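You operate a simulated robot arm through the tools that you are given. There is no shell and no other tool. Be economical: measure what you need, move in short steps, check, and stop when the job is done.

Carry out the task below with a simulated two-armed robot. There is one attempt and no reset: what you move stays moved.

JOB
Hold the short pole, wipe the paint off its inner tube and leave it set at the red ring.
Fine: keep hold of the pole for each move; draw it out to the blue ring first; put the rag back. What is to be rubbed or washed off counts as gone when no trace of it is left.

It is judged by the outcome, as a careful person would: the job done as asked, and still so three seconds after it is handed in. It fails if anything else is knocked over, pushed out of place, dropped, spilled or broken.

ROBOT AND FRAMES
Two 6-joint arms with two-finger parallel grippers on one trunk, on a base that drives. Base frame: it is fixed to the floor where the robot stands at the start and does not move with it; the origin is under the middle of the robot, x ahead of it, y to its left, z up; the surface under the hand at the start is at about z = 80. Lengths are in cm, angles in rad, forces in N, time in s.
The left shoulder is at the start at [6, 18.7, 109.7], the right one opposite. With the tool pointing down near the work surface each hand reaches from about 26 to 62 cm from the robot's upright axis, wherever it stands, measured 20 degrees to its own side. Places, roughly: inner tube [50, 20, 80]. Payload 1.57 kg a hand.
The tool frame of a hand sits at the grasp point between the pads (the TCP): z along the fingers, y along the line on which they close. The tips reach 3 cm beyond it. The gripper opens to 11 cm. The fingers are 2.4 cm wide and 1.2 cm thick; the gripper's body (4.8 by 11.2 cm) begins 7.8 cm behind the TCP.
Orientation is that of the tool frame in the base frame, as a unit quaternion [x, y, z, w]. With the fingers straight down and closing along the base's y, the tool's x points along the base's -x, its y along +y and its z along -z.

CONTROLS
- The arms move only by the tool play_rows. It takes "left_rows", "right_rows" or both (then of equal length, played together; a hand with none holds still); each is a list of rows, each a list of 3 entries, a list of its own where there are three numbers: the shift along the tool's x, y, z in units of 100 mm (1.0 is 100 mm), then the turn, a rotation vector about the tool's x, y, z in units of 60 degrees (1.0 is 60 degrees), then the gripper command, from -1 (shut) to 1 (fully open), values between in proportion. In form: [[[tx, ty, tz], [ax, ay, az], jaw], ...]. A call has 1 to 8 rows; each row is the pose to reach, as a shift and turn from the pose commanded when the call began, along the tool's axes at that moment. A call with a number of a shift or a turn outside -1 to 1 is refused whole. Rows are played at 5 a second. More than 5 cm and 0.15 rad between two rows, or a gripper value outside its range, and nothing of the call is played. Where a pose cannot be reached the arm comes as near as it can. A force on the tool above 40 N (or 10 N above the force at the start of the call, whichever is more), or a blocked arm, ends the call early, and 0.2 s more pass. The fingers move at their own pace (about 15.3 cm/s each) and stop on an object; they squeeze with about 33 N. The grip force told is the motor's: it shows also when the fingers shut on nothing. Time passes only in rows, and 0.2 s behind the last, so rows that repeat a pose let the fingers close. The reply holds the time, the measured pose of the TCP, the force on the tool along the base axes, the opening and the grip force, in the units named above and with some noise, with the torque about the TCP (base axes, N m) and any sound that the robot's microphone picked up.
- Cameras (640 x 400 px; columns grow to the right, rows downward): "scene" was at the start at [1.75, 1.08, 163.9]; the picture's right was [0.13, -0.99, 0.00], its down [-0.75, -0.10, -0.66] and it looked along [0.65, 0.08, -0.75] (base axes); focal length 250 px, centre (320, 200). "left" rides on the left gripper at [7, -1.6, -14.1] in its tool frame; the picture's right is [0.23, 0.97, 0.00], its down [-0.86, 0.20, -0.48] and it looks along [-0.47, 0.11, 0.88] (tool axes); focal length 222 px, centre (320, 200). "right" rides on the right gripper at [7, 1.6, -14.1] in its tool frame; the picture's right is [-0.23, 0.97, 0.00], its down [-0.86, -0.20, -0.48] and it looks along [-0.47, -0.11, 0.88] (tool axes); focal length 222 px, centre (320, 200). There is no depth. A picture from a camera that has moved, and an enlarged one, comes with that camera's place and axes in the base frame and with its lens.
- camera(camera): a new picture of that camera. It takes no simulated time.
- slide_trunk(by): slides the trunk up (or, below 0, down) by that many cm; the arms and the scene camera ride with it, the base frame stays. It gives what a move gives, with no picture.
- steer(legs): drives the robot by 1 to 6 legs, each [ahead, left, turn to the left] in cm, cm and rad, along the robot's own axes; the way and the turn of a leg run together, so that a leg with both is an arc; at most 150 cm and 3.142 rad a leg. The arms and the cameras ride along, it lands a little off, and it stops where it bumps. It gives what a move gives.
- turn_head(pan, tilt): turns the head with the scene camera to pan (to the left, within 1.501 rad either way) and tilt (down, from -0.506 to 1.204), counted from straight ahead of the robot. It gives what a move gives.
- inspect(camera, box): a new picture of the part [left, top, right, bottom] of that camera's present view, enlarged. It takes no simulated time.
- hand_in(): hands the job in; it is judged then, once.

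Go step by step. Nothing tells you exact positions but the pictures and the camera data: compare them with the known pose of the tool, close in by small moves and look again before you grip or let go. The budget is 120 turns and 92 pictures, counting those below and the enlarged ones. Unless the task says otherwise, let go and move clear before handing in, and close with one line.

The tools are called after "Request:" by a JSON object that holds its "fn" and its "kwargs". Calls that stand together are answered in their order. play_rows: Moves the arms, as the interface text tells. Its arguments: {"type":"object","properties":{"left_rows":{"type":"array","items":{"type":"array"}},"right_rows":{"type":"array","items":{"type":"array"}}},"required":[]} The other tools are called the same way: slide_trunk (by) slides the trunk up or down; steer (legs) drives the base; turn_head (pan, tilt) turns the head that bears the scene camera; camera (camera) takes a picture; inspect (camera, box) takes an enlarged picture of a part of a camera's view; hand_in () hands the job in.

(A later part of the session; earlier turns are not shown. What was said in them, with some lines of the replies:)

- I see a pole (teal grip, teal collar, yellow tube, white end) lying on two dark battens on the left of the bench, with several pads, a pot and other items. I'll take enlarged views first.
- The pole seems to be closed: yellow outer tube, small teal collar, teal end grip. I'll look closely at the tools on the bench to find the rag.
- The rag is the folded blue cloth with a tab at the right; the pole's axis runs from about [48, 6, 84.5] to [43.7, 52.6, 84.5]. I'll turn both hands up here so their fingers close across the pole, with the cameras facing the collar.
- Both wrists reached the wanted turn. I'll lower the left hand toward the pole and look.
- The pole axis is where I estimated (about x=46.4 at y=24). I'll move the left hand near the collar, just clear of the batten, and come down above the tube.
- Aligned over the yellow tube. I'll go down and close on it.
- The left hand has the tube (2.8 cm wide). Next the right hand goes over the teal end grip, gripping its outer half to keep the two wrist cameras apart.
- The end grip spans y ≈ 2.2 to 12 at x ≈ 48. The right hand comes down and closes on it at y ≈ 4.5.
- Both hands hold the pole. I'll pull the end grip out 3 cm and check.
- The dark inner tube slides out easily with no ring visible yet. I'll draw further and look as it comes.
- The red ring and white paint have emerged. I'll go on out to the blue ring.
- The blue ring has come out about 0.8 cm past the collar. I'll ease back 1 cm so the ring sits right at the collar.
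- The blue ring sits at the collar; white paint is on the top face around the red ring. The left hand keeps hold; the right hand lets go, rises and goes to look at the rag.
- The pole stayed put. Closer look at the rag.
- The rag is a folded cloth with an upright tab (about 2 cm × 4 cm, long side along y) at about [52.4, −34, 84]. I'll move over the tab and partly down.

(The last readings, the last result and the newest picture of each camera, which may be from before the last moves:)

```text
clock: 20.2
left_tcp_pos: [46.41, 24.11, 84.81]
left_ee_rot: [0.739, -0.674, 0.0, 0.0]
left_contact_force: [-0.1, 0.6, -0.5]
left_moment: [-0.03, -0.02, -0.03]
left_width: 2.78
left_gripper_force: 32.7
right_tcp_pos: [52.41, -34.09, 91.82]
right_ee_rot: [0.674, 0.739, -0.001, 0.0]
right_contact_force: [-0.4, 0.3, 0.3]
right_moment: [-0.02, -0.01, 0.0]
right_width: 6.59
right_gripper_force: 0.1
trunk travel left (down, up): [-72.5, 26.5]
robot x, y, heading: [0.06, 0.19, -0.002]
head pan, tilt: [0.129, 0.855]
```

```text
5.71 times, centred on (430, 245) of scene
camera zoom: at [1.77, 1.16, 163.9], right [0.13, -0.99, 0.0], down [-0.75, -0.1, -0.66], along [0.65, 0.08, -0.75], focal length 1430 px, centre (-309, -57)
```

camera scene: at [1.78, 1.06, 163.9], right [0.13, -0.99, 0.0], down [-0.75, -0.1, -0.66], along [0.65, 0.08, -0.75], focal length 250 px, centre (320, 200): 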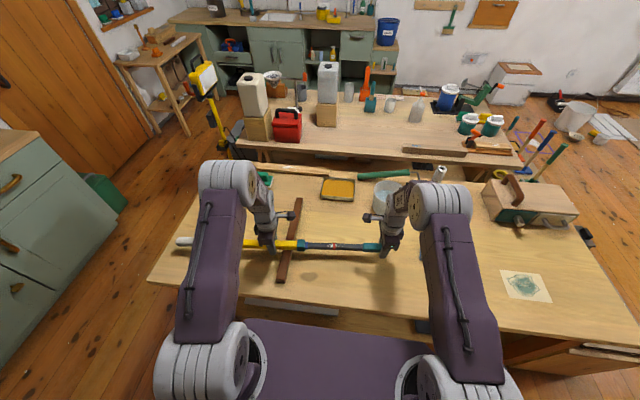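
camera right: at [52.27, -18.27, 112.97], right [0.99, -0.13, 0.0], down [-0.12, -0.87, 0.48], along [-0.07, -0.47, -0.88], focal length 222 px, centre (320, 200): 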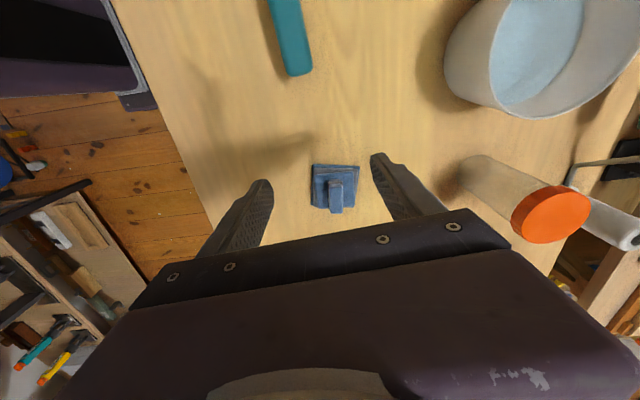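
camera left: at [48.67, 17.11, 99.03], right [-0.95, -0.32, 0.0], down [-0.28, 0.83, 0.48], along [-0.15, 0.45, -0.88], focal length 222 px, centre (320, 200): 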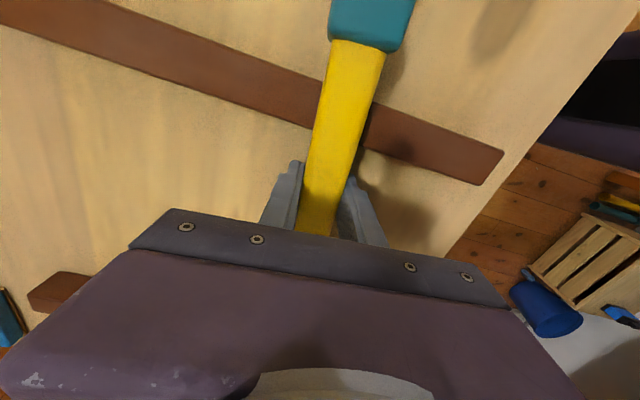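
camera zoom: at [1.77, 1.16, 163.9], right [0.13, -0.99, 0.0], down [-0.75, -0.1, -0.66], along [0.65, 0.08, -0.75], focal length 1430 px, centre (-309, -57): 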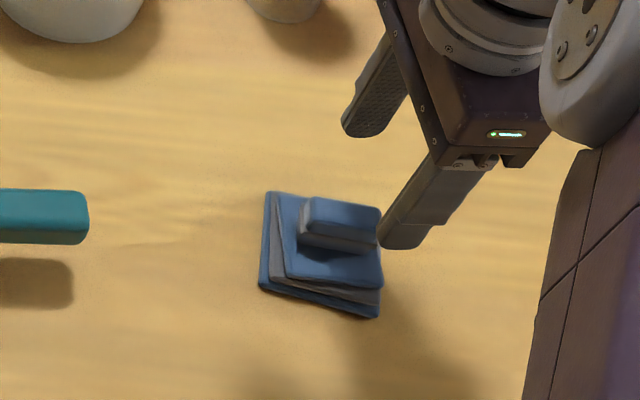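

The tab is centred between the fingers. I'll lower to about z=85.2 and grip it.

Request:
{"fn": "play_rows", "kwargs": {"right_rows": [[[0.03, 0.01, 0.35], [0, 0, 0], 0.2], [[0.03, 0.01, 0.55], [0, 0, 0], 0.2], [[0.03, 0.01, 0.66], [0, 0, 0], 0.2], [[0.03, 0.01, 0.66], [0, 0, 0], -0.4], [[0.03, 0.01, 0.66], [0, 0, 0], -1], [[0.03, 0.01, 0.66], [0, 0, 0], -1], [[0.03, 0.01, 0.66], [0, 0, 0], -1]]}}

Request:
{"fn": "inspect", "kwargs": {"camera": "right", "box": [200, 70, 440, 240]}}

Request:
{"fn": "inspect", "kwargs": {"camera": "scene", "box": [390, 210, 470, 280]}}

```text
clock: 21.8
left_tcp_pos: [46.37, 23.95, 84.89]
left_ee_rot: [0.739, -0.673, 0.001, 0.0]
left_contact_force: [-0.5, -0.7, -0.1]
left_moment: [-0.06, -0.02, -0.02]
left_width: 2.78
left_gripper_force: 32.6
right_tcp_pos: [52.57, -33.77, 85.33]
right_ee_rot: [0.673, 0.74, 0.0, 0.002]
right_contact_force: [-1.6, -2.2, 8.2]
right_moment: [-0.07, 0.05, 0.1]
right_width: 2.55
right_gripper_force: 33.0
trunk travel left (down, up): [-72.5, 26.5]
robot x, y, heading: [0.33, 0.44, 0.001]
head pan, tilt: [0.129, 0.855]
```

```text
2.35 times, centred on (320, 155) of right
camera zoom: at [53.45, -26.7, 99.48], right [0.99, -0.14, 0.0], down [-0.12, -0.87, 0.48], along [-0.06, -0.47, -0.88], focal length 523 px, centre (320, 306)
```

zoom: 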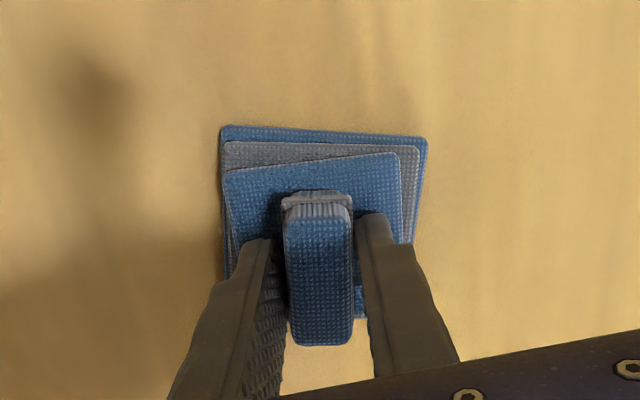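

```text
5.71 times, centred on (430, 245) of scene
camera zoom: at [1.65, 1.14, 163.91], right [0.13, -0.99, 0.0], down [-0.75, -0.1, -0.66], along [0.65, 0.08, -0.75], focal length 1430 px, centre (-309, -57)
```

zoom: 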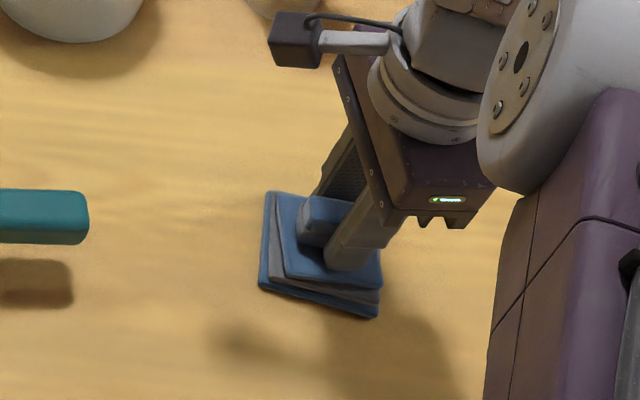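

I have the rag (place: TCP [52.6, −33.8, 85.3], bottom 5.3 cm below the TCP). I'll lift it and carry it above the red ring at about [48.4, 1.6].

Request:
{"fn": "play_rows", "kwargs": {"right_rows": [[[0, 0, -0.3], [0, 0, 0], -1], [[0, 0, -0.65], [0, 0, 0], -1], [[0, 0, -1.0], [0, 0, 0], -1], [[0.3, 0, -1.0], [0, 0, 0], -1], [[0.6, -0.01, -1.0], [0, 0, 0], -1], [[0.9, -0.02, -1.0], [0, 0, 0], -1], [[0.95, -0.02, -1.0], [0, 0, 0], -1]]}}

Request:
{"fn": "play_rows", "kwargs": {"right_rows": [[[0.3, -0.01, 0], [0, 0, 0], -1], [[0.6, -0.02, 0], [0, 0, 0], -1], [[0.9, -0.02, 0], [0, 0, 0], -1], [[1.0, -0.02, 0], [0, 0, 0], -1]]}}

Request:
{"fn": "inspect", "kwargs": {"camera": "scene", "box": [280, 170, 440, 270]}}

```text
clock: 23.4
left_tcp_pos: [46.42, 24.0, 84.81]
left_ee_rot: [0.739, -0.674, 0.0, 0.0]
left_contact_force: [0.2, 0.5, 0.8]
left_moment: [-0.02, -0.04, -0.01]
left_width: 2.77
left_gripper_force: 33.0
right_tcp_pos: [51.52, -24.35, 95.21]
right_ee_rot: [0.673, 0.74, -0.001, 0.0]
right_contact_force: [-0.2, 1.0, -0.4]
right_moment: [0.0, 0.0, 0.02]
right_width: 2.57
right_gripper_force: 33.1
trunk travel left (down, up): [-72.5, 26.5]
robot x, y, heading: [-0.09, 0.01, 0.001]
head pan, tilt: [0.129, 0.855]
```

```text
clock: 24.4
left_tcp_pos: [46.43, 24.0, 84.83]
left_ee_rot: [0.739, -0.674, 0.0, 0.0]
left_contact_force: [-0.4, 0.0, 0.0]
left_moment: [-0.03, -0.02, 0.05]
left_width: 2.77
left_gripper_force: 33.6
right_tcp_pos: [50.4, -14.35, 95.23]
right_ee_rot: [0.673, 0.739, -0.001, 0.0]
right_contact_force: [-0.3, -0.2, -0.1]
right_moment: [-0.04, -0.01, 0.02]
right_width: 2.56
right_gripper_force: 32.5
trunk travel left (down, up): [-72.5, 26.5]
robot x, y, heading: [-0.15, 0.15, -0.002]
head pan, tilt: [0.129, 0.855]
```

```text
4.00 times, centred on (360, 220) of scene
camera zoom: at [1.8, 1.11, 163.9], right [0.13, -0.99, 0.0], down [-0.75, -0.1, -0.66], along [0.65, 0.08, -0.76], focal length 1001 px, centre (160, 120)
```

zoom: 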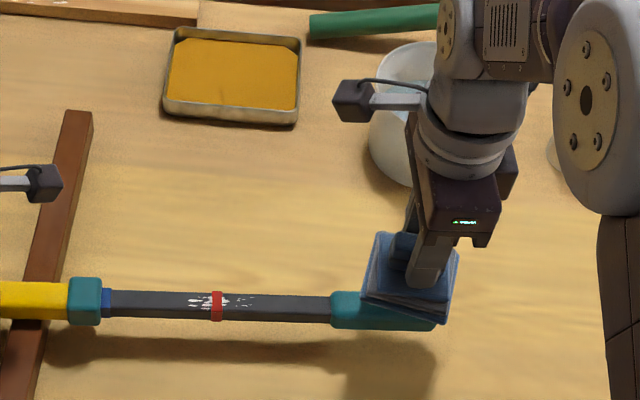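

Rag in hand and above the pole. I'll move it over the paint and lower until it just touches.

Request:
{"fn": "play_rows", "kwargs": {"right_rows": [[[0.3, -0.01, 0], [0, 0, 0], -1], [[0.6, -0.02, 0], [0, 0, 0], -1], [[0.9, -0.03, 0], [0, 0, 0], -1]]}}

Request:
{"fn": "play_rows", "kwargs": {"right_rows": [[[0.3, -0.01, 0], [0, 0, 0], -1], [[0.7, -0.022, 0], [0, 0, 0], -1], [[0.7, -0.022, 0.2], [0, 0, 0], -1], [[0.7, -0.022, 0.35], [0, 0, 0], -1]]}}

Request:
{"fn": "inspect", "kwargs": {"camera": "scene", "box": [280, 190, 400, 270]}}

Request:
{"fn": "camera", "kwargs": {"camera": "right"}}

```text
clock: 25.2
left_tcp_pos: [46.4, 23.96, 84.82]
left_ee_rot: [0.739, -0.673, 0.0, -0.001]
left_contact_force: [-0.1, -0.4, 0.0]
left_moment: [-0.05, -0.01, 0.0]
left_width: 2.75
left_gripper_force: 32.7
right_tcp_pos: [49.18, -5.33, 95.35]
right_ee_rot: [0.673, 0.74, 0.0, 0.0]
right_contact_force: [0.8, -0.3, -0.5]
right_moment: [0.01, -0.02, -0.03]
right_width: 2.55
right_gripper_force: 33.5
trunk travel left (down, up): [-72.5, 26.5]
robot x, y, heading: [0.22, 0.12, 0.0]
head pan, tilt: [0.129, 0.855]
```

```text
clock: 26.2
left_tcp_pos: [46.33, 23.96, 84.76]
left_ee_rot: [0.739, -0.673, 0.0, 0.0]
left_contact_force: [1.1, -0.1, 0.1]
left_moment: [-0.05, 0.02, -0.03]
left_width: 2.77
left_gripper_force: 32.9
right_tcp_pos: [48.35, 1.65, 91.79]
right_ee_rot: [0.674, 0.739, 0.0, 0.0]
right_contact_force: [0.5, 0.1, -1.3]
right_moment: [0.01, -0.02, 0.0]
right_width: 2.54
right_gripper_force: 32.9
trunk travel left (down, up): [-72.5, 26.5]
robot x, y, heading: [-0.18, 0.21, 0.001]
head pan, tilt: [0.129, 0.855]
```

```text
5.00 times, centred on (340, 230) of scene
camera zoom: at [1.8, 1.13, 163.9], right [0.13, -0.99, 0.0], down [-0.75, -0.1, -0.66], along [0.65, 0.08, -0.76], focal length 1251 px, centre (220, 50)
```

zoom: 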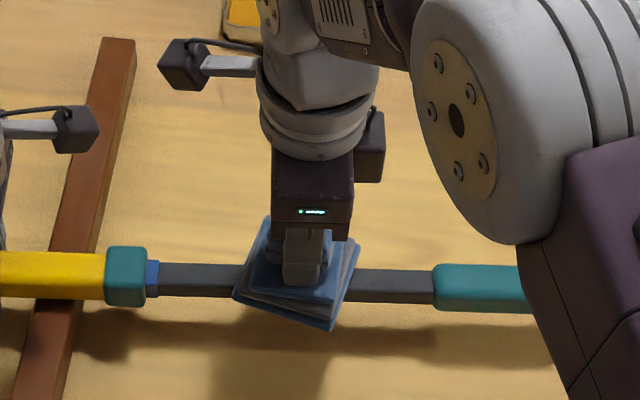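

```text
51 pictures are left
camera right: at [49.27, 8.57, 105.91], right [0.99, -0.14, 0.0], down [-0.12, -0.87, 0.48], along [-0.06, -0.47, -0.88], focal length 222 px, centre (320, 200)
```

right: 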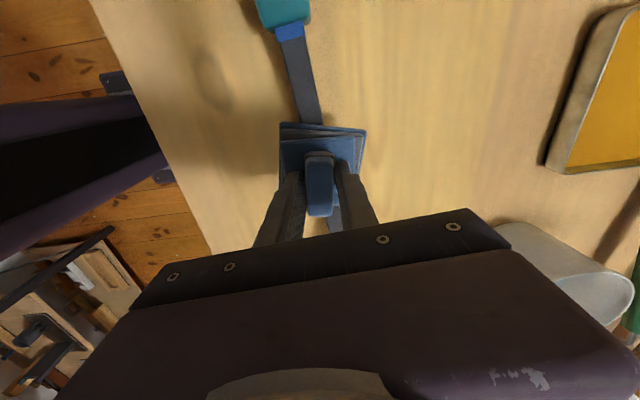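

Rag is centred over the painted stretch. I'll lower in small steps until there is contact.

Request:
{"fn": "play_rows", "kwargs": {"right_rows": [[[0, 0, 0.04], [0, 0, 0], -1], [[0, 0, 0.08], [0, 0, 0], -1], [[0, 0, 0.08], [0, 0, 0], -1]]}}

```text
clock: 27.0
left_tcp_pos: [46.43, 23.91, 84.91]
left_ee_rot: [0.739, -0.674, 0.0, 0.0]
left_contact_force: [2.6, 1.0, -0.5]
left_moment: [1.08, 0.11, 0.19]
left_width: 2.77
left_gripper_force: 33.2
right_tcp_pos: [48.32, 1.53, 91.06]
right_ee_rot: [0.673, 0.74, 0.002, 0.001]
right_contact_force: [0.1, -1.0, 9.2]
right_moment: [0.42, 0.03, 0.07]
right_width: 2.54
right_gripper_force: 33.0
trunk travel left (down, up): [-72.5, 26.5]
robot x, y, heading: [-0.06, 0.12, -0.005]
head pan, tilt: [0.129, 0.855]
```

Contact at about 9 N. I'll rub back and forth along the tube.

Request:
{"fn": "play_rows", "kwargs": {"right_rows": [[[0.2, 0, 0], [0, 0, 0], -1], [[0.38, 0, 0], [0, 0, 0], -1], [[0.1, 0, 0], [0, 0, 0], -1], [[-0.2, 0, 0], [0, 0, 0], -1], [[-0.42, 0, 0], [0, 0, 0], -1], [[-0.1, 0, 0], [0, 0, 0], -1], [[0.2, 0, 0], [0, 0, 0], -1], [[0.38, 0, 0], [0, 0, 0], -1]]}}

Request:
{"fn": "inspect", "kwargs": {"camera": "scene", "box": [280, 190, 400, 270]}}

```text
clock: 28.8
left_tcp_pos: [46.36, 23.94, 84.92]
left_ee_rot: [0.739, -0.674, 0.0, 0.0]
left_contact_force: [2.2, 0.2, 12.6]
left_moment: [-0.95, -0.11, 0.18]
left_width: 2.78
left_gripper_force: 32.9
right_tcp_pos: [47.92, 5.18, 91.11]
right_ee_rot: [0.673, 0.74, 0.0, 0.0]
right_contact_force: [-0.1, 0.6, -1.0]
right_moment: [0.0, -0.04, -0.01]
right_width: 2.54
right_gripper_force: 33.0
trunk travel left (down, up): [-72.5, 26.5]
robot x, y, heading: [-0.16, 0.19, -0.002]
head pan, tilt: [0.129, 0.855]
```

```text
5.00 times, centred on (340, 230) of scene
camera zoom: at [1.65, 1.06, 163.91], right [0.13, -0.99, 0.0], down [-0.75, -0.1, -0.66], along [0.65, 0.08, -0.75], focal length 1251 px, centre (220, 50)
```

zoom: 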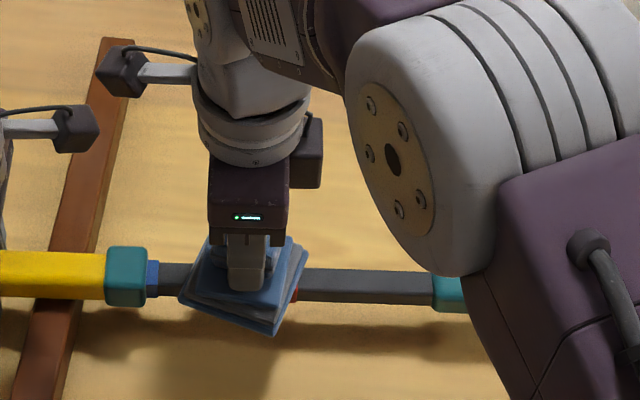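

The right of the ring looks clean; I'll lift off and look at the left part.

Request:
{"fn": "play_rows", "kwargs": {"right_rows": [[[0, 0, -0.3], [0, 0, 0], -1], [[-0.4, 0, -0.5], [0, 0, 0], -1], [[-0.8, 0, -0.5], [0, 0, 0], -1], [[-1, 0, -0.5], [0, 0, 0], -1]]}}

Request:
{"fn": "inspect", "kwargs": {"camera": "scene", "box": [290, 210, 370, 260]}}

Request:
{"fn": "camera", "kwargs": {"camera": "right"}}

```text
clock: 29.8
left_tcp_pos: [46.31, 24.05, 84.9]
left_ee_rot: [0.74, -0.673, 0.001, -0.001]
left_contact_force: [2.6, -0.5, 10.2]
left_moment: [-0.92, -0.13, 0.19]
left_width: 2.77
left_gripper_force: 32.5
right_tcp_pos: [48.89, -4.77, 95.97]
right_ee_rot: [0.673, 0.74, -0.001, 0.0]
right_contact_force: [0.8, 0.0, 0.2]
right_moment: [0.04, -0.07, -0.04]
right_width: 2.53
right_gripper_force: 32.9
trunk travel left (down, up): [-72.5, 26.5]
robot x, y, heading: [-0.26, -0.01, -0.002]
head pan, tilt: [0.129, 0.855]
```

```text
8.00 times, centred on (330, 235) of scene
camera zoom: at [1.68, 1.02, 163.9], right [0.13, -0.99, 0.0], down [-0.75, -0.1, -0.66], along [0.65, 0.09, -0.75], focal length 2002 px, centre (240, -80)
```

zoom: 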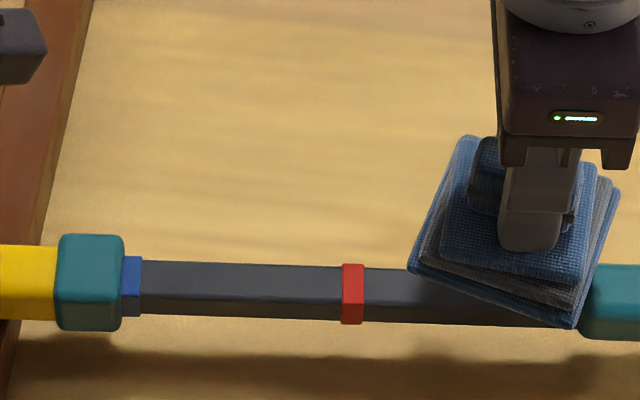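

```text
48 pictures are left
camera right: at [49.72, 2.25, 110.14], right [0.99, -0.14, 0.0], down [-0.12, -0.87, 0.48], along [-0.06, -0.47, -0.88], focal length 222 px, centre (320, 200)
```

right: 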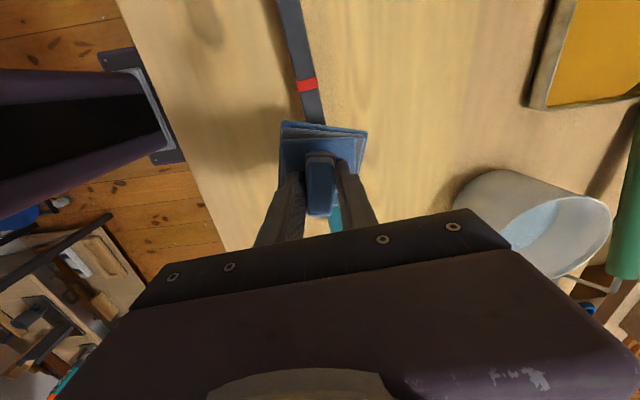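

The top looks clean. I'll enlarge it strongly to look for traces, also past the ring.

Request:
{"fn": "play_rows", "kwargs": {"right_rows": [[[-0.4, 0.02, -0.1], [0, 0, 0], -1], [[-0.8, 0.03, -0.2], [0, 0, 0], -1]]}}

Request:
{"fn": "inspect", "kwargs": {"camera": "scene", "box": [320, 230, 352, 250]}}

Request:
{"fn": "inspect", "kwargs": {"camera": "scene", "box": [340, 230, 372, 250]}}

Request:
{"fn": "inspect", "kwargs": {"camera": "right", "box": [260, 0, 360, 70]}}

```text
clock: 30.4
left_tcp_pos: [46.28, 23.96, 84.83]
left_ee_rot: [0.74, -0.673, 0.0, 0.0]
left_contact_force: [2.3, 0.4, 9.2]
left_moment: [-0.86, -0.14, 0.16]
left_width: 2.75
left_gripper_force: 32.8
right_tcp_pos: [49.87, -12.6, 97.99]
right_ee_rot: [0.673, 0.74, -0.001, 0.0]
right_contact_force: [-0.6, 0.0, -0.7]
right_moment: [-0.01, 0.0, -0.03]
right_width: 2.51
right_gripper_force: 33.0
trunk travel left (down, up): [-72.5, 26.5]
robot x, y, heading: [0.26, -0.01, -0.001]
head pan, tilt: [0.129, 0.855]
```

```text
16.00 times, centred on (336, 240) of scene
camera zoom: at [1.69, 0.99, 163.9], right [0.13, -0.99, 0.0], down [-0.75, -0.1, -0.66], along [0.65, 0.09, -0.75], focal length 4004 px, centre (64, -440)
```

zoom: 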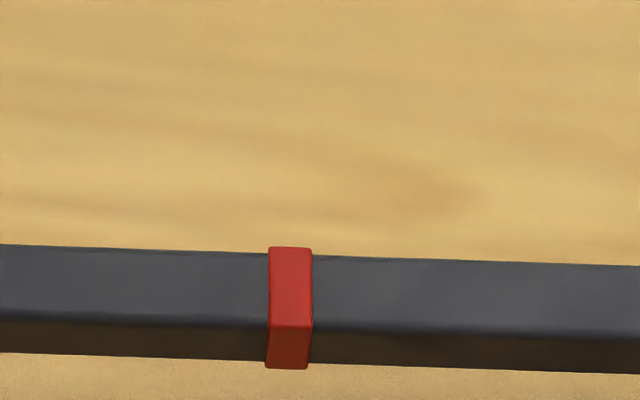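

```text
16.00 times, centred on (356, 240) of scene
camera zoom: at [1.69, 0.99, 163.9], right [0.13, -0.99, 0.0], down [-0.75, -0.1, -0.66], along [0.65, 0.09, -0.75], focal length 4004 px, centre (-256, -440)
```

zoom: 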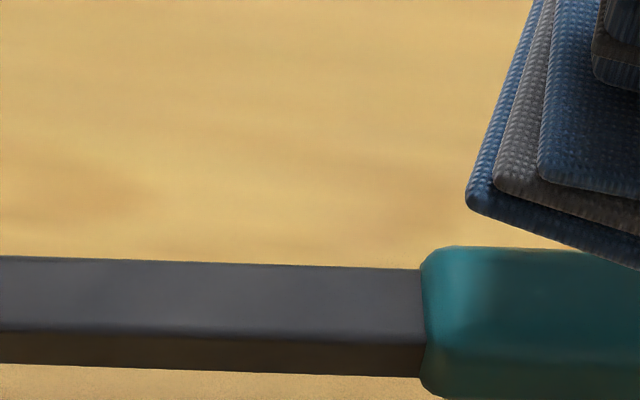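

```text
5.71 times, centred on (310, 35) of right
camera zoom: at [50.77, -5.58, 112.19], right [0.99, -0.13, 0.0], down [-0.12, -0.87, 0.48], along [-0.06, -0.47, -0.88], focal length 1269 px, centre (377, 1143)
```

zoom: 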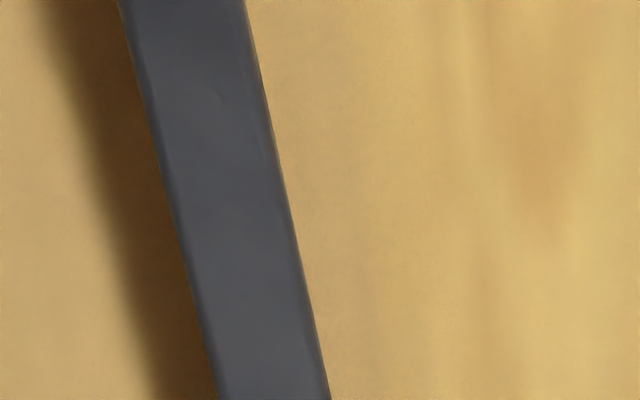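

Top and near side are clean. I'll swing out a little over +x to see the far side of the tube as well.

Request:
{"fn": "play_rows", "kwargs": {"right_rows": [[[0.25, 0.3, 0], [0, 0, 0], -1], [[0.5, 0.6, 0], [0, 0, 0], -1], [[0.7, 0.88, 0], [0, 0, 0], -1], [[0.7, 0.88, 0], [0, 0, 0], -1]]}}

Request:
{"fn": "inspect", "kwargs": {"camera": "right", "box": [150, 0, 350, 130]}}

```text
clock: 31.4
left_tcp_pos: [46.24, 23.94, 84.99]
left_ee_rot: [0.739, -0.674, 0.0, 0.001]
left_contact_force: [-2.1, -0.7, 3.6]
left_moment: [-0.52, -0.06, -0.06]
left_width: 2.77
left_gripper_force: 32.1
right_tcp_pos: [57.83, -4.83, 97.87]
right_ee_rot: [0.673, 0.739, -0.001, 0.0]
right_contact_force: [0.0, 0.6, -0.4]
right_moment: [0.0, 0.02, 0.01]
right_width: 2.48
right_gripper_force: 33.1
trunk travel left (down, up): [-72.5, 26.5]
robot x, y, heading: [0.11, -0.03, -0.005]
head pan, tilt: [0.129, 0.855]
```

```text
3.08 times, centred on (250, 65) of right
camera zoom: at [58.83, 2.19, 112.12], right [0.99, -0.14, 0.0], down [-0.12, -0.87, 0.48], along [-0.07, -0.47, -0.88], focal length 684 px, centre (535, 615)
```

zoom: 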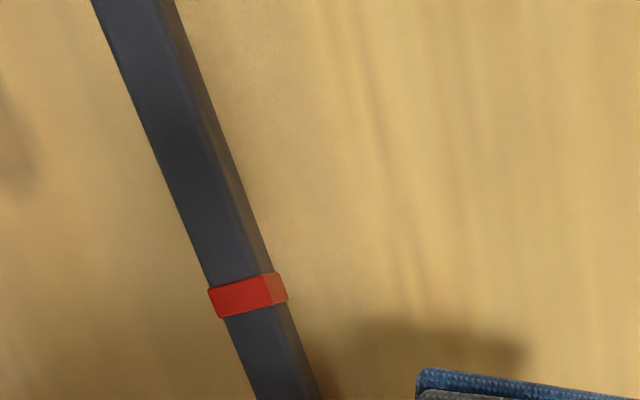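

All visible faces are clean. Now the rag goes back to its place at [52.6, −33.8].

Request:
{"fn": "play_rows", "kwargs": {"right_rows": [[[-0.32, -0.09, 0], [0, 0, 0], -1], [[-0.64, -0.18, 0], [0, 0, 0], -1], [[-0.95, -0.265, 0], [0, 0, 0], -1]]}}

Request:
{"fn": "play_rows", "kwargs": {"right_rows": [[[-0.32, -0.09, 0], [0, 0, 0], -1], [[-0.64, -0.18, 0], [0, 0, 0], -1], [[-0.95, -0.265, 0], [0, 0, 0], -1]]}}

Request:
{"fn": "play_rows", "kwargs": {"right_rows": [[[-0.32, -0.09, 0], [0, 0, 0], -1], [[-0.64, -0.18, 0], [0, 0, 0], -1], [[-0.94, -0.26, 0], [0, 0, 0], -1], [[-0.94, -0.26, 0.3], [0, 0, 0], -1], [[-0.94, -0.26, 0.7], [0, 0, 0], -1]]}}

Request:
{"fn": "inspect", "kwargs": {"camera": "scene", "box": [390, 210, 470, 280]}}

```text
clock: 32.2
left_tcp_pos: [46.33, 23.85, 84.85]
left_ee_rot: [0.74, -0.673, 0.0, -0.001]
left_contact_force: [-1.2, -1.2, 1.0]
left_moment: [-0.3, 0.0, -0.07]
left_width: 2.77
left_gripper_force: 33.0
right_tcp_pos: [56.26, -14.6, 97.98]
right_ee_rot: [0.673, 0.74, 0.0, 0.0]
right_contact_force: [0.0, 0.2, 0.2]
right_moment: [0.0, -0.01, 0.02]
right_width: 2.48
right_gripper_force: 32.7
trunk travel left (down, up): [-72.5, 26.5]
robot x, y, heading: [0.02, 0.04, 0.001]
head pan, tilt: [0.129, 0.855]
```

```text
clock: 33.0
left_tcp_pos: [46.37, 23.92, 84.81]
left_ee_rot: [0.739, -0.674, 0.0, 0.0]
left_contact_force: [-0.7, -0.8, 0.2]
left_moment: [-0.2, -0.05, -0.05]
left_width: 2.74
left_gripper_force: 32.8
right_tcp_pos: [54.68, -24.31, 97.93]
right_ee_rot: [0.673, 0.74, -0.001, 0.0]
right_contact_force: [-0.6, 0.5, -1.1]
right_moment: [0.03, -0.01, 0.0]
right_width: 2.45
right_gripper_force: 33.2
trunk travel left (down, up): [-72.5, 26.5]
robot x, y, heading: [-0.14, 0.19, 0.001]
head pan, tilt: [0.129, 0.855]
```

```text
clock: 34.2
left_tcp_pos: [46.29, 23.97, 84.88]
left_ee_rot: [0.739, -0.673, 0.0, 0.0]
left_contact_force: [0.1, -1.1, -1.5]
left_moment: [-0.12, -0.04, 0.0]
left_width: 2.76
left_gripper_force: 32.8
right_tcp_pos: [52.93, -33.85, 90.91]
right_ee_rot: [0.673, 0.74, 0.001, 0.0]
right_contact_force: [-0.7, -0.9, -1.5]
right_moment: [-0.02, 0.01, -0.06]
right_width: 2.5
right_gripper_force: 32.7
trunk travel left (down, up): [-72.5, 26.5]
robot x, y, heading: [0.3, -0.48, 0.006]
head pan, tilt: [0.129, 0.855]
```

```text
5.71 times, centred on (430, 245) of scene
camera zoom: at [1.82, 1.02, 163.91], right [0.13, -0.99, 0.0], down [-0.75, -0.1, -0.66], along [0.65, 0.09, -0.76], focal length 1430 px, centre (-309, -57)
```

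zoom: 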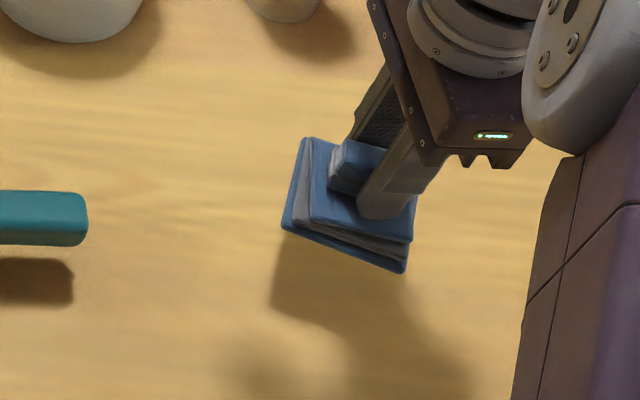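

Rag is above its place; I'll lower it slowly to the bench.

Request:
{"fn": "play_rows", "kwargs": {"right_rows": [[[0, -0.03, 0.3], [0, 0, 0], -1], [[0, -0.03, 0.48], [0, 0, 0], -1], [[0, -0.03, 0.53], [0, 0, 0], -1], [[0, -0.03, 0.53], [0, 0, 0], -1]]}}

Request:
{"fn": "inspect", "kwargs": {"camera": "scene", "box": [390, 210, 470, 280]}}

```text
clock: 35.2
left_tcp_pos: [46.3, 23.98, 84.75]
left_ee_rot: [0.739, -0.673, 0.0, 0.0]
left_contact_force: [0.1, -1.1, -1.6]
left_moment: [-0.15, -0.05, 0.03]
left_width: 2.75
left_gripper_force: 32.4
right_tcp_pos: [52.66, -34.01, 85.63]
right_ee_rot: [0.673, 0.74, 0.0, 0.0]
right_contact_force: [-0.2, -0.4, 0.1]
right_moment: [0.0, 0.02, 0.01]
right_width: 2.45
right_gripper_force: 32.8
trunk travel left (down, up): [-72.5, 26.5]
robot x, y, heading: [0.14, 0.09, 0.004]
head pan, tilt: [0.129, 0.855]
```

```text
5.71 times, centred on (430, 245) of scene
camera zoom: at [1.79, 1.07, 163.9], right [0.13, -0.99, 0.0], down [-0.75, -0.1, -0.66], along [0.65, 0.08, -0.76], focal length 1430 px, centre (-309, -57)
```

zoom: 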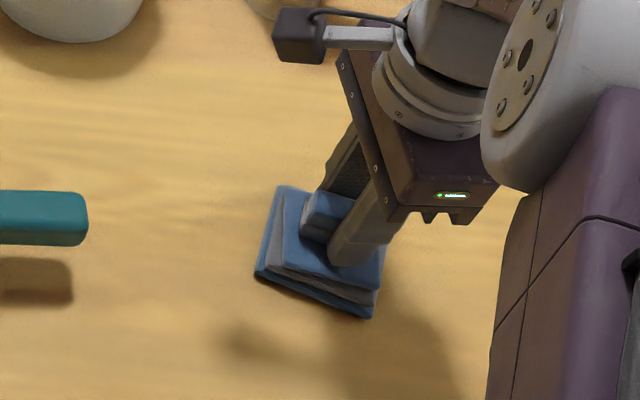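

The rag has twisted about 8–10° in the grip. I'll turn the hand back by that, then lower the last few millimetres.

Request:
{"fn": "play_rows", "kwargs": {"right_rows": [[[0, -0.01, -0.1], [0, 0, -0.07], -1], [[0, -0.01, -0.1], [0, 0, -0.15], -1], [[0, -0.01, 0.02], [0, 0, -0.15], -1], [[0, -0.01, 0.04], [0, 0, -0.15], -1]]}}

Request:
{"fn": "inspect", "kwargs": {"camera": "scene", "box": [390, 210, 470, 280]}}

```text
clock: 36.2
left_tcp_pos: [46.22, 24.13, 85.02]
left_ee_rot: [0.739, -0.674, 0.001, 0.0]
left_contact_force: [-0.6, 0.2, -2.8]
left_moment: [0.03, -0.01, -0.02]
left_width: 2.78
left_gripper_force: 32.5
right_tcp_pos: [52.37, -33.81, 85.48]
right_ee_rot: [0.613, 0.79, 0.0, 0.003]
right_contact_force: [-0.8, 0.4, 15.3]
right_moment: [-0.49, -0.28, 0.06]
right_width: 2.44
right_gripper_force: 32.7
trunk travel left (down, up): [-72.5, 26.5]
robot x, y, heading: [0.22, -0.04, -0.002]
head pan, tilt: [0.129, 0.855]
```

```text
5.71 times, centred on (430, 245) of scene
camera zoom: at [1.54, 1.27, 163.93], right [0.13, -0.99, 0.0], down [-0.75, -0.1, -0.66], along [0.65, 0.08, -0.75], focal length 1430 px, centre (-309, -57)
```

zoom: 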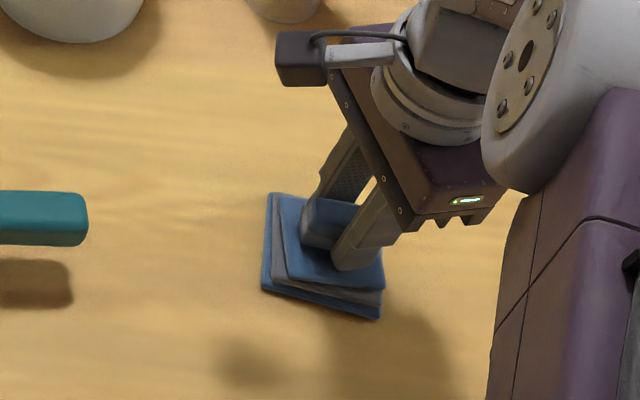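

The rag now lies just as it was. Release and lift.

Request:
{"fn": "play_rows", "kwargs": {"right_rows": [[[0, 0, -0.02], [0, 0, 0], -1], [[0, 0, -0.02], [0, 0, 0], -0.4], [[0, 0, -0.02], [0, 0, 0], 0.1], [[0, 0, -0.4], [0, 0, 0], 0.1], [[0, 0, -0.8], [0, 0, 0], 0.1], [[0, 0, -1], [0, 0, 0.07], 0.1], [[0, 0, -1], [0, 0, 0.15], 0.1]]}}

Request:
{"fn": "inspect", "kwargs": {"camera": "scene", "box": [390, 210, 470, 280]}}

Request:
{"fn": "inspect", "kwargs": {"camera": "scene", "box": [280, 190, 400, 270]}}

```text
clock: 37.8
left_tcp_pos: [46.39, 23.98, 84.91]
left_ee_rot: [0.739, -0.674, 0.0, 0.001]
left_contact_force: [0.0, 0.7, -2.4]
left_moment: [-0.07, -0.03, -0.03]
left_width: 2.76
left_gripper_force: 33.0
right_tcp_pos: [52.49, -34.01, 95.38]
right_ee_rot: [0.674, 0.738, 0.0, -0.001]
right_contact_force: [0.3, -0.5, 0.9]
right_moment: [-0.04, 0.0, 0.01]
right_width: 6.04
right_gripper_force: 0.1
trunk travel left (down, up): [-72.5, 26.5]
robot x, y, heading: [-0.07, 0.41, -0.002]
head pan, tilt: [0.129, 0.855]
```

```text
5.71 times, centred on (430, 245) of scene
camera zoom: at [1.78, 1.09, 163.9], right [0.13, -0.99, 0.0], down [-0.75, -0.1, -0.66], along [0.65, 0.08, -0.75], focal length 1430 px, centre (-309, -57)
```

zoom: 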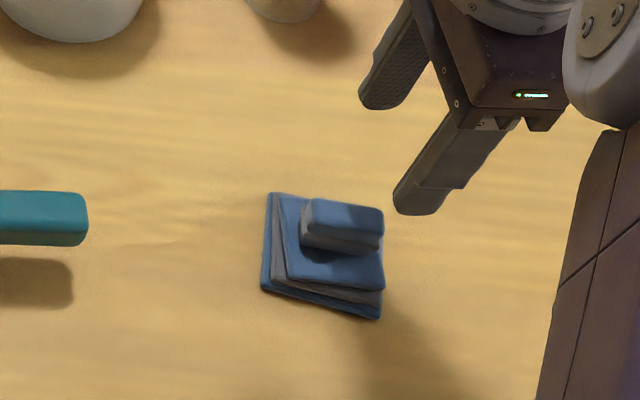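

```text
5.00 times, centred on (340, 230) of scene
camera zoom: at [1.78, 1.09, 163.9], right [0.13, -0.99, 0.0], down [-0.75, -0.1, -0.66], along [0.65, 0.08, -0.75], focal length 1251 px, centre (220, 50)
```

zoom: 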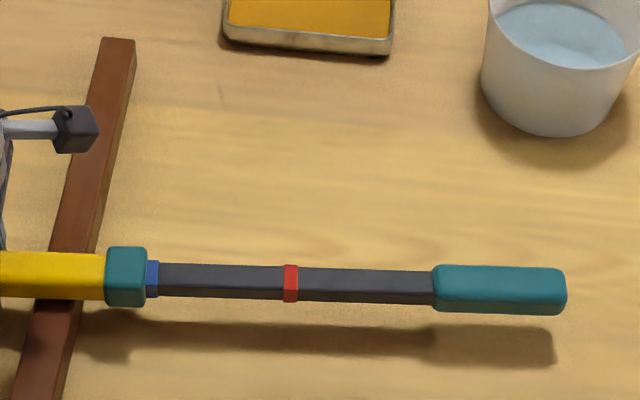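

Rag back in place; pole still at the blue ring. The right hand returns to the end grip.

Request:
{"fn": "play_rows", "kwargs": {"right_rows": [[[0.3, -0.01, 0], [0, 0, 0], 0.5], [[0.6, -0.02, 0], [0, 0, 0], 0.5], [[0.9, -0.04, 0], [0, 0, 0], 0.5]]}}

Request:
{"fn": "play_rows", "kwargs": {"right_rows": [[[0.4, -0.02, 0], [0, 0, 0], 0.5], [[0.8, -0.03, 0], [0, 0, 0], 0.5], [[0.965, -0.039, 0], [0, 0, 0], 0.5], [[0.965, -0.039, 0.4], [0, 0, 0], 0.5]]}}

Request:
{"fn": "camera", "kwargs": {"camera": "right"}}

```text
clock: 38.6
left_tcp_pos: [46.36, 23.96, 84.8]
left_ee_rot: [0.739, -0.674, 0.0, 0.001]
left_contact_force: [0.1, 1.5, -1.7]
left_moment: [-0.12, 0.0, -0.01]
left_width: 2.79
left_gripper_force: 33.6
right_tcp_pos: [51.19, -24.96, 95.29]
right_ee_rot: [0.674, 0.739, 0.0, 0.0]
right_contact_force: [0.3, 0.1, -1.0]
right_moment: [-0.01, -0.01, 0.04]
right_width: 8.26
right_gripper_force: 0.1
trunk travel left (down, up): [-72.5, 26.5]
robot x, y, heading: [-0.01, -0.32, 0.001]
head pan, tilt: [0.129, 0.855]
```

```text
clock: 39.6
left_tcp_pos: [46.45, 23.93, 84.8]
left_ee_rot: [0.739, -0.674, -0.001, -0.001]
left_contact_force: [-0.6, -0.4, -2.1]
left_moment: [-0.05, 0.0, 0.0]
left_width: 2.77
left_gripper_force: 33.4
right_tcp_pos: [49.98, -15.41, 91.11]
right_ee_rot: [0.673, 0.739, 0.0, -0.001]
right_contact_force: [0.0, -0.3, 0.0]
right_moment: [0.0, -0.01, 0.01]
right_width: 8.25
right_gripper_force: 0.1
trunk travel left (down, up): [-72.5, 26.5]
robot x, y, heading: [0.07, 0.07, -0.001]
head pan, tilt: [0.129, 0.855]
```

```text
38 pictures are left
camera right: at [50.82, -8.27, 105.32], right [0.99, -0.14, 0.0], down [-0.12, -0.87, 0.48], along [-0.06, -0.47, -0.88], focal length 222 px, centre (320, 200)
```

right: 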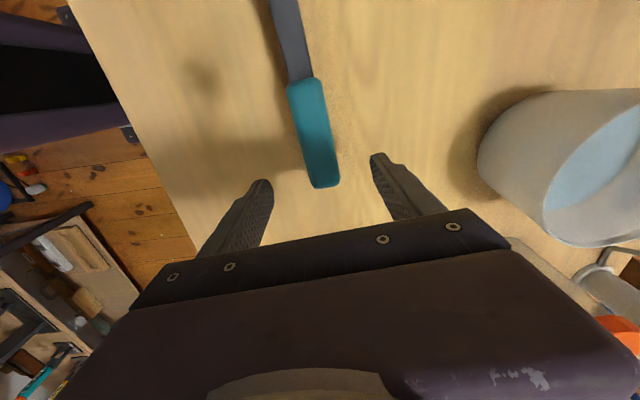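

Centred on the end grip; down and close.

Request:
{"fn": "play_rows", "kwargs": {"right_rows": [[[0, 0, 0.3], [0, 0, 0], 0.5], [[0, 0, 0.63], [0, 0, 0], 0.5], [[0, 0, 0.63], [0, 0, 0], 0], [[0, 0, 0.63], [0, 0, 0], -0.5], [[0, 0, 0.63], [0, 0, 0], -1], [[0, 0, 0.63], [0, 0, 0], -1]]}}

Request:
{"fn": "play_rows", "kwargs": {"right_rows": [[[0.15, 0, 0], [0, 0, 0], -1], [[0.3, 0, 0], [0, 0, 0], -1], [[0.45, 0, 0], [0, 0, 0], -1], [[0.6, 0, 0], [0, 0, 0], -1], [[0.75, 0, 0], [0, 0, 0], -1], [[0.8, 0, 0], [0, 0, 0], -1]]}}

Request:
{"fn": "inspect", "kwargs": {"camera": "scene", "box": [290, 210, 370, 260]}}

```text
clock: 41.0
left_tcp_pos: [46.46, 24.04, 84.83]
left_ee_rot: [0.739, -0.674, 0.0, 0.0]
left_contact_force: [-2.4, 0.6, 1.0]
left_moment: [-0.48, 0.05, -0.64]
left_width: 2.79
left_gripper_force: 33.4
right_tcp_pos: [49.8, -15.11, 84.82]
right_ee_rot: [0.674, 0.739, 0.0, 0.0]
right_contact_force: [3.4, 0.1, -1.0]
right_moment: [-0.36, -0.18, -0.38]
right_width: 2.96
right_gripper_force: 32.5
trunk travel left (down, up): [-72.5, 26.5]
robot x, y, heading: [-0.03, -0.23, -0.001]
head pan, tilt: [0.129, 0.855]
```

```text
clock: 42.4
left_tcp_pos: [46.38, 23.99, 84.88]
left_ee_rot: [0.739, -0.674, 0.001, 0.0]
left_contact_force: [-0.9, 1.7, -6.9]
left_moment: [1.07, 0.01, -0.21]
left_width: 2.76
left_gripper_force: 33.2
right_tcp_pos: [49.11, -7.36, 84.82]
right_ee_rot: [0.674, 0.739, 0.0, 0.0]
right_contact_force: [1.2, -0.1, 6.8]
right_moment: [0.94, 0.12, -0.17]
right_width: 2.99
right_gripper_force: 33.6
trunk travel left (down, up): [-72.5, 26.5]
robot x, y, heading: [0.05, 0.17, -0.001]
head pan, tilt: [0.129, 0.855]
```

```text
8.00 times, centred on (330, 235) of scene
camera zoom: at [1.78, 1.1, 163.91], right [0.13, -0.99, 0.0], down [-0.75, -0.1, -0.66], along [0.65, 0.08, -0.75], focal length 2002 px, centre (240, -80)
```

zoom: 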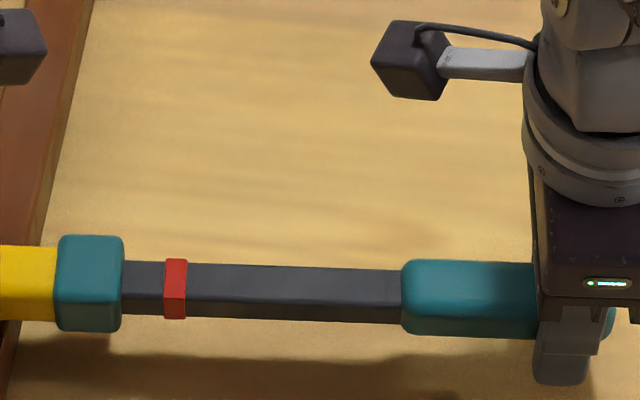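

The red ring is about 1.9 cm short of the collar. I'll push in 2.1 cm.

Request:
{"fn": "play_rows", "kwargs": {"right_rows": [[[0.1, 0, 0], [0, 0, 0], -1], [[0.19, 0, 0], [0, 0, 0], -1], [[0.21, 0, 0], [0, 0, 0], -1], [[0.21, 0, 0], [0, 0, 0], -1]]}}

Request:
{"fn": "inspect", "kwargs": {"camera": "scene", "box": [290, 210, 370, 260]}}

```text
clock: 43.4
left_tcp_pos: [46.42, 24.08, 84.81]
left_ee_rot: [0.739, -0.674, 0.0, 0.0]
left_contact_force: [-2.4, -0.1, 0.0]
left_moment: [-0.28, 0.01, -0.47]
left_width: 2.79
left_gripper_force: 32.7
right_tcp_pos: [49.0, -5.4, 85.0]
right_ee_rot: [0.673, 0.74, 0.0, 0.0]
right_contact_force: [3.7, 0.8, 0.4]
right_moment: [0.12, -0.09, -0.33]
right_width: 2.99
right_gripper_force: 33.4
trunk travel left (down, up): [-72.5, 26.5]
robot x, y, heading: [0.33, 0.03, 0.006]
head pan, tilt: [0.129, 0.855]
```

```text
8.00 times, centred on (330, 235) of scene
camera zoom: at [1.78, 1.1, 163.9], right [0.13, -0.99, 0.0], down [-0.75, -0.1, -0.66], along [0.65, 0.08, -0.75], focal length 2002 px, centre (240, -80)
```

zoom: 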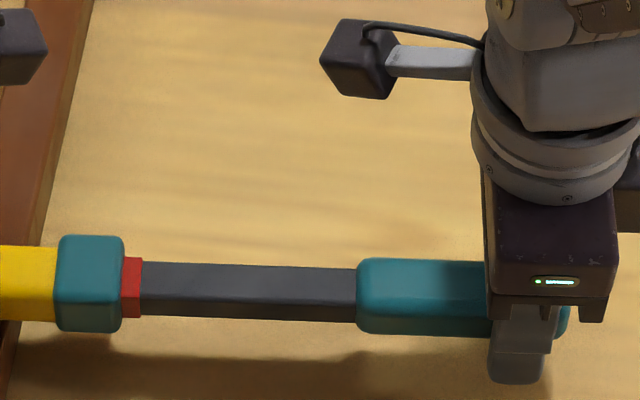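

The red ring is at the collar. I'll nudge it 2 mm snug, then release the right hand and back off.

Request:
{"fn": "play_rows", "kwargs": {"right_rows": [[[0.02, 0, 0], [0, 0, 0], -1], [[0.02, 0, 0], [0, 0, 0], -1], [[0.02, 0, 0], [0, 0, 0], -0.5], [[0.02, 0, 0], [0, 0, 0], 0.3], [[0.02, 0, -0.3], [0, 0, 0], 0.5], [[0.02, 0, -0.7], [0, 0, 0], 0.5], [[0.02, 0, -1.0], [0, 0, 0], 0.5]]}}

Request:
{"fn": "play_rows", "kwargs": {"right_rows": [[[-0.4, 0, -0.3], [0, 0, 0], 0.5], [[-0.8, 0, -0.6], [0, 0, 0], 0.5], [[-1, 0, -0.9], [0, 0, 0], 0.5]]}}

Request:
{"fn": "inspect", "kwargs": {"camera": "scene", "box": [290, 210, 370, 260]}}

```text
clock: 45.0
left_tcp_pos: [46.31, 24.03, 84.86]
left_ee_rot: [0.739, -0.674, 0.0, 0.0]
left_contact_force: [-0.4, -0.6, -3.2]
left_moment: [-0.05, -0.05, -0.02]
left_width: 2.77
left_gripper_force: 33.0
right_tcp_pos: [48.86, -5.19, 95.13]
right_ee_rot: [0.673, 0.74, -0.001, -0.001]
right_contact_force: [0.0, -0.4, 0.2]
right_moment: [0.01, 0.0, 0.0]
right_width: 8.21
right_gripper_force: 0.0
trunk travel left (down, up): [-72.5, 26.5]
robot x, y, heading: [-0.31, 0.07, -0.001]
head pan, tilt: [0.129, 0.855]
```

```text
clock: 45.8
left_tcp_pos: [46.22, 24.02, 84.8]
left_ee_rot: [0.739, -0.673, 0.0, 0.0]
left_contact_force: [-0.6, 0.7, -2.7]
left_moment: [-0.06, -0.01, 0.0]
left_width: 2.76
left_gripper_force: 32.9
right_tcp_pos: [49.87, -15.12, 104.04]
right_ee_rot: [0.673, 0.74, 0.0, -0.001]
right_contact_force: [0.1, -0.6, -0.4]
right_moment: [-0.01, 0.0, -0.02]
right_width: 8.24
right_gripper_force: 0.1
trunk travel left (down, up): [-72.5, 26.5]
robot x, y, heading: [-0.01, -0.18, 0.001]
head pan, tilt: [0.129, 0.855]
```

```text
8.00 times, centred on (330, 235) of scene
camera zoom: at [1.73, 1.09, 163.9], right [0.13, -0.99, 0.0], down [-0.75, -0.1, -0.66], along [0.65, 0.08, -0.75], focal length 2002 px, centre (240, -80)
```

zoom: 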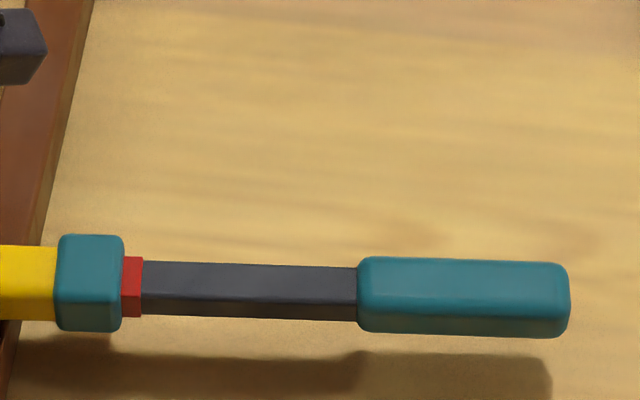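

The red ring sits at the collar and the tube is clean. Now the left hand opens and rises clear; the pole rests on its two battens.

Request:
{"fn": "play_rows", "kwargs": {"left_rows": [[[0, 0, 0], [0, 0, 0], -0.45], [[0, 0, 0], [0, 0, 0], -0.2], [[0, 0, 0], [0, 0, 0], 0.3], [[0, 0, -0.3], [0, 0, 0], 0.3], [[0, 0, -0.7], [0, 0, 0], 0.3], [[0, 0, -1.0], [0, 0, 0], 0.3]]}}

Request:
{"fn": "camera", "kwargs": {"camera": "scene"}}

Request:
{"fn": "inspect", "kwargs": {"camera": "scene", "box": [170, 170, 450, 290]}}

Request:
{"fn": "inspect", "kwargs": {"camera": "scene", "box": [290, 210, 370, 260]}}

```text
clock: 47.2
left_tcp_pos: [46.43, 23.82, 94.91]
left_ee_rot: [0.739, -0.673, 0.0, 0.0]
left_contact_force: [0.4, -0.2, 0.5]
left_moment: [-0.04, -0.01, 0.01]
left_width: 7.18
left_gripper_force: 0.0
right_tcp_pos: [49.84, -15.18, 103.92]
right_ee_rot: [0.673, 0.74, 0.0, 0.0]
right_contact_force: [0.1, -0.4, 0.2]
right_moment: [-0.01, 0.0, 0.02]
right_width: 8.25
right_gripper_force: 0.0
trunk travel left (down, up): [-72.5, 26.5]
robot x, y, heading: [0.02, -0.23, 0.003]
head pan, tilt: [0.129, 0.855]
```

```text
34 pictures are left
camera scene: at [1.71, 1.06, 163.9], right [0.13, -0.99, 0.0], down [-0.75, -0.1, -0.66], along [0.65, 0.08, -0.75], focal length 250 px, centre (320, 200)
```

scene: 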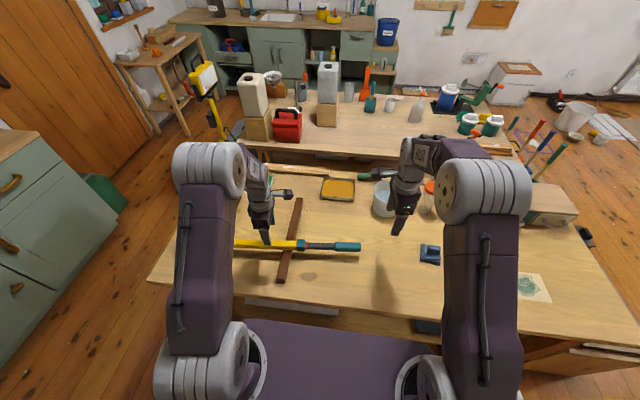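

```text
2.29 times, centred on (310, 230) of scene
camera zoom: at [1.71, 1.06, 163.9], right [0.13, -0.99, 0.0], down [-0.75, -0.1, -0.66], along [0.65, 0.08, -0.75], focal length 572 px, centre (343, 131)
```

zoom: 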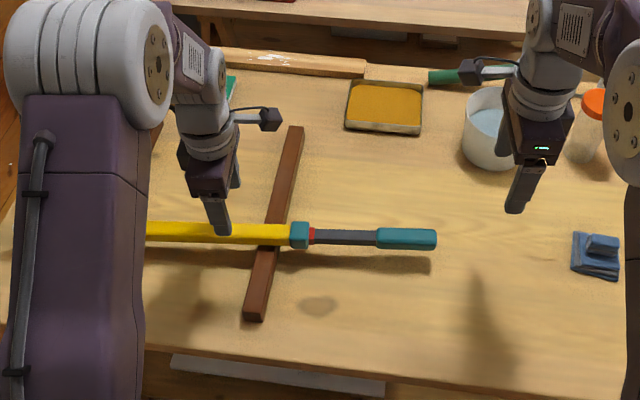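

```text
8.00 times, centred on (330, 235) of scene
camera zoom: at [1.71, 1.06, 163.9], right [0.13, -0.99, 0.0], down [-0.75, -0.1, -0.66], along [0.65, 0.08, -0.75], focal length 2002 px, centre (240, -80)
```

zoom: 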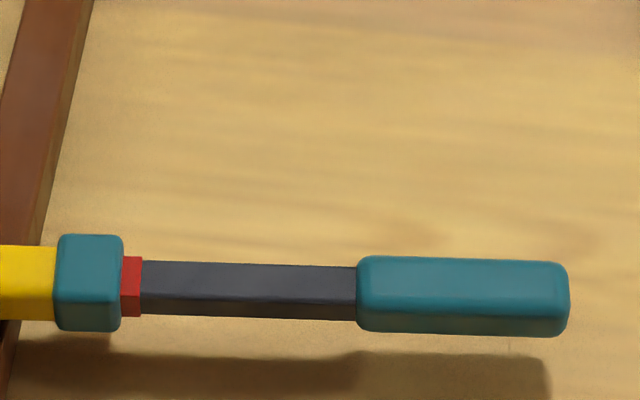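

The pole rests on its battens with the red ring at the collar, the tube is clean, the rag is back and both hands are clear. Handing in.

Request:
{"fn": "hand_in", "kwargs": {}}

```text
The job is handed in.
```

The pole was drawn out to the blue ring and its inner tube wiped with no paint left on any face I could see. It now rests on its battens, set at the red ring, and the rag is back where it was. I couldn't see the underside of the tube.
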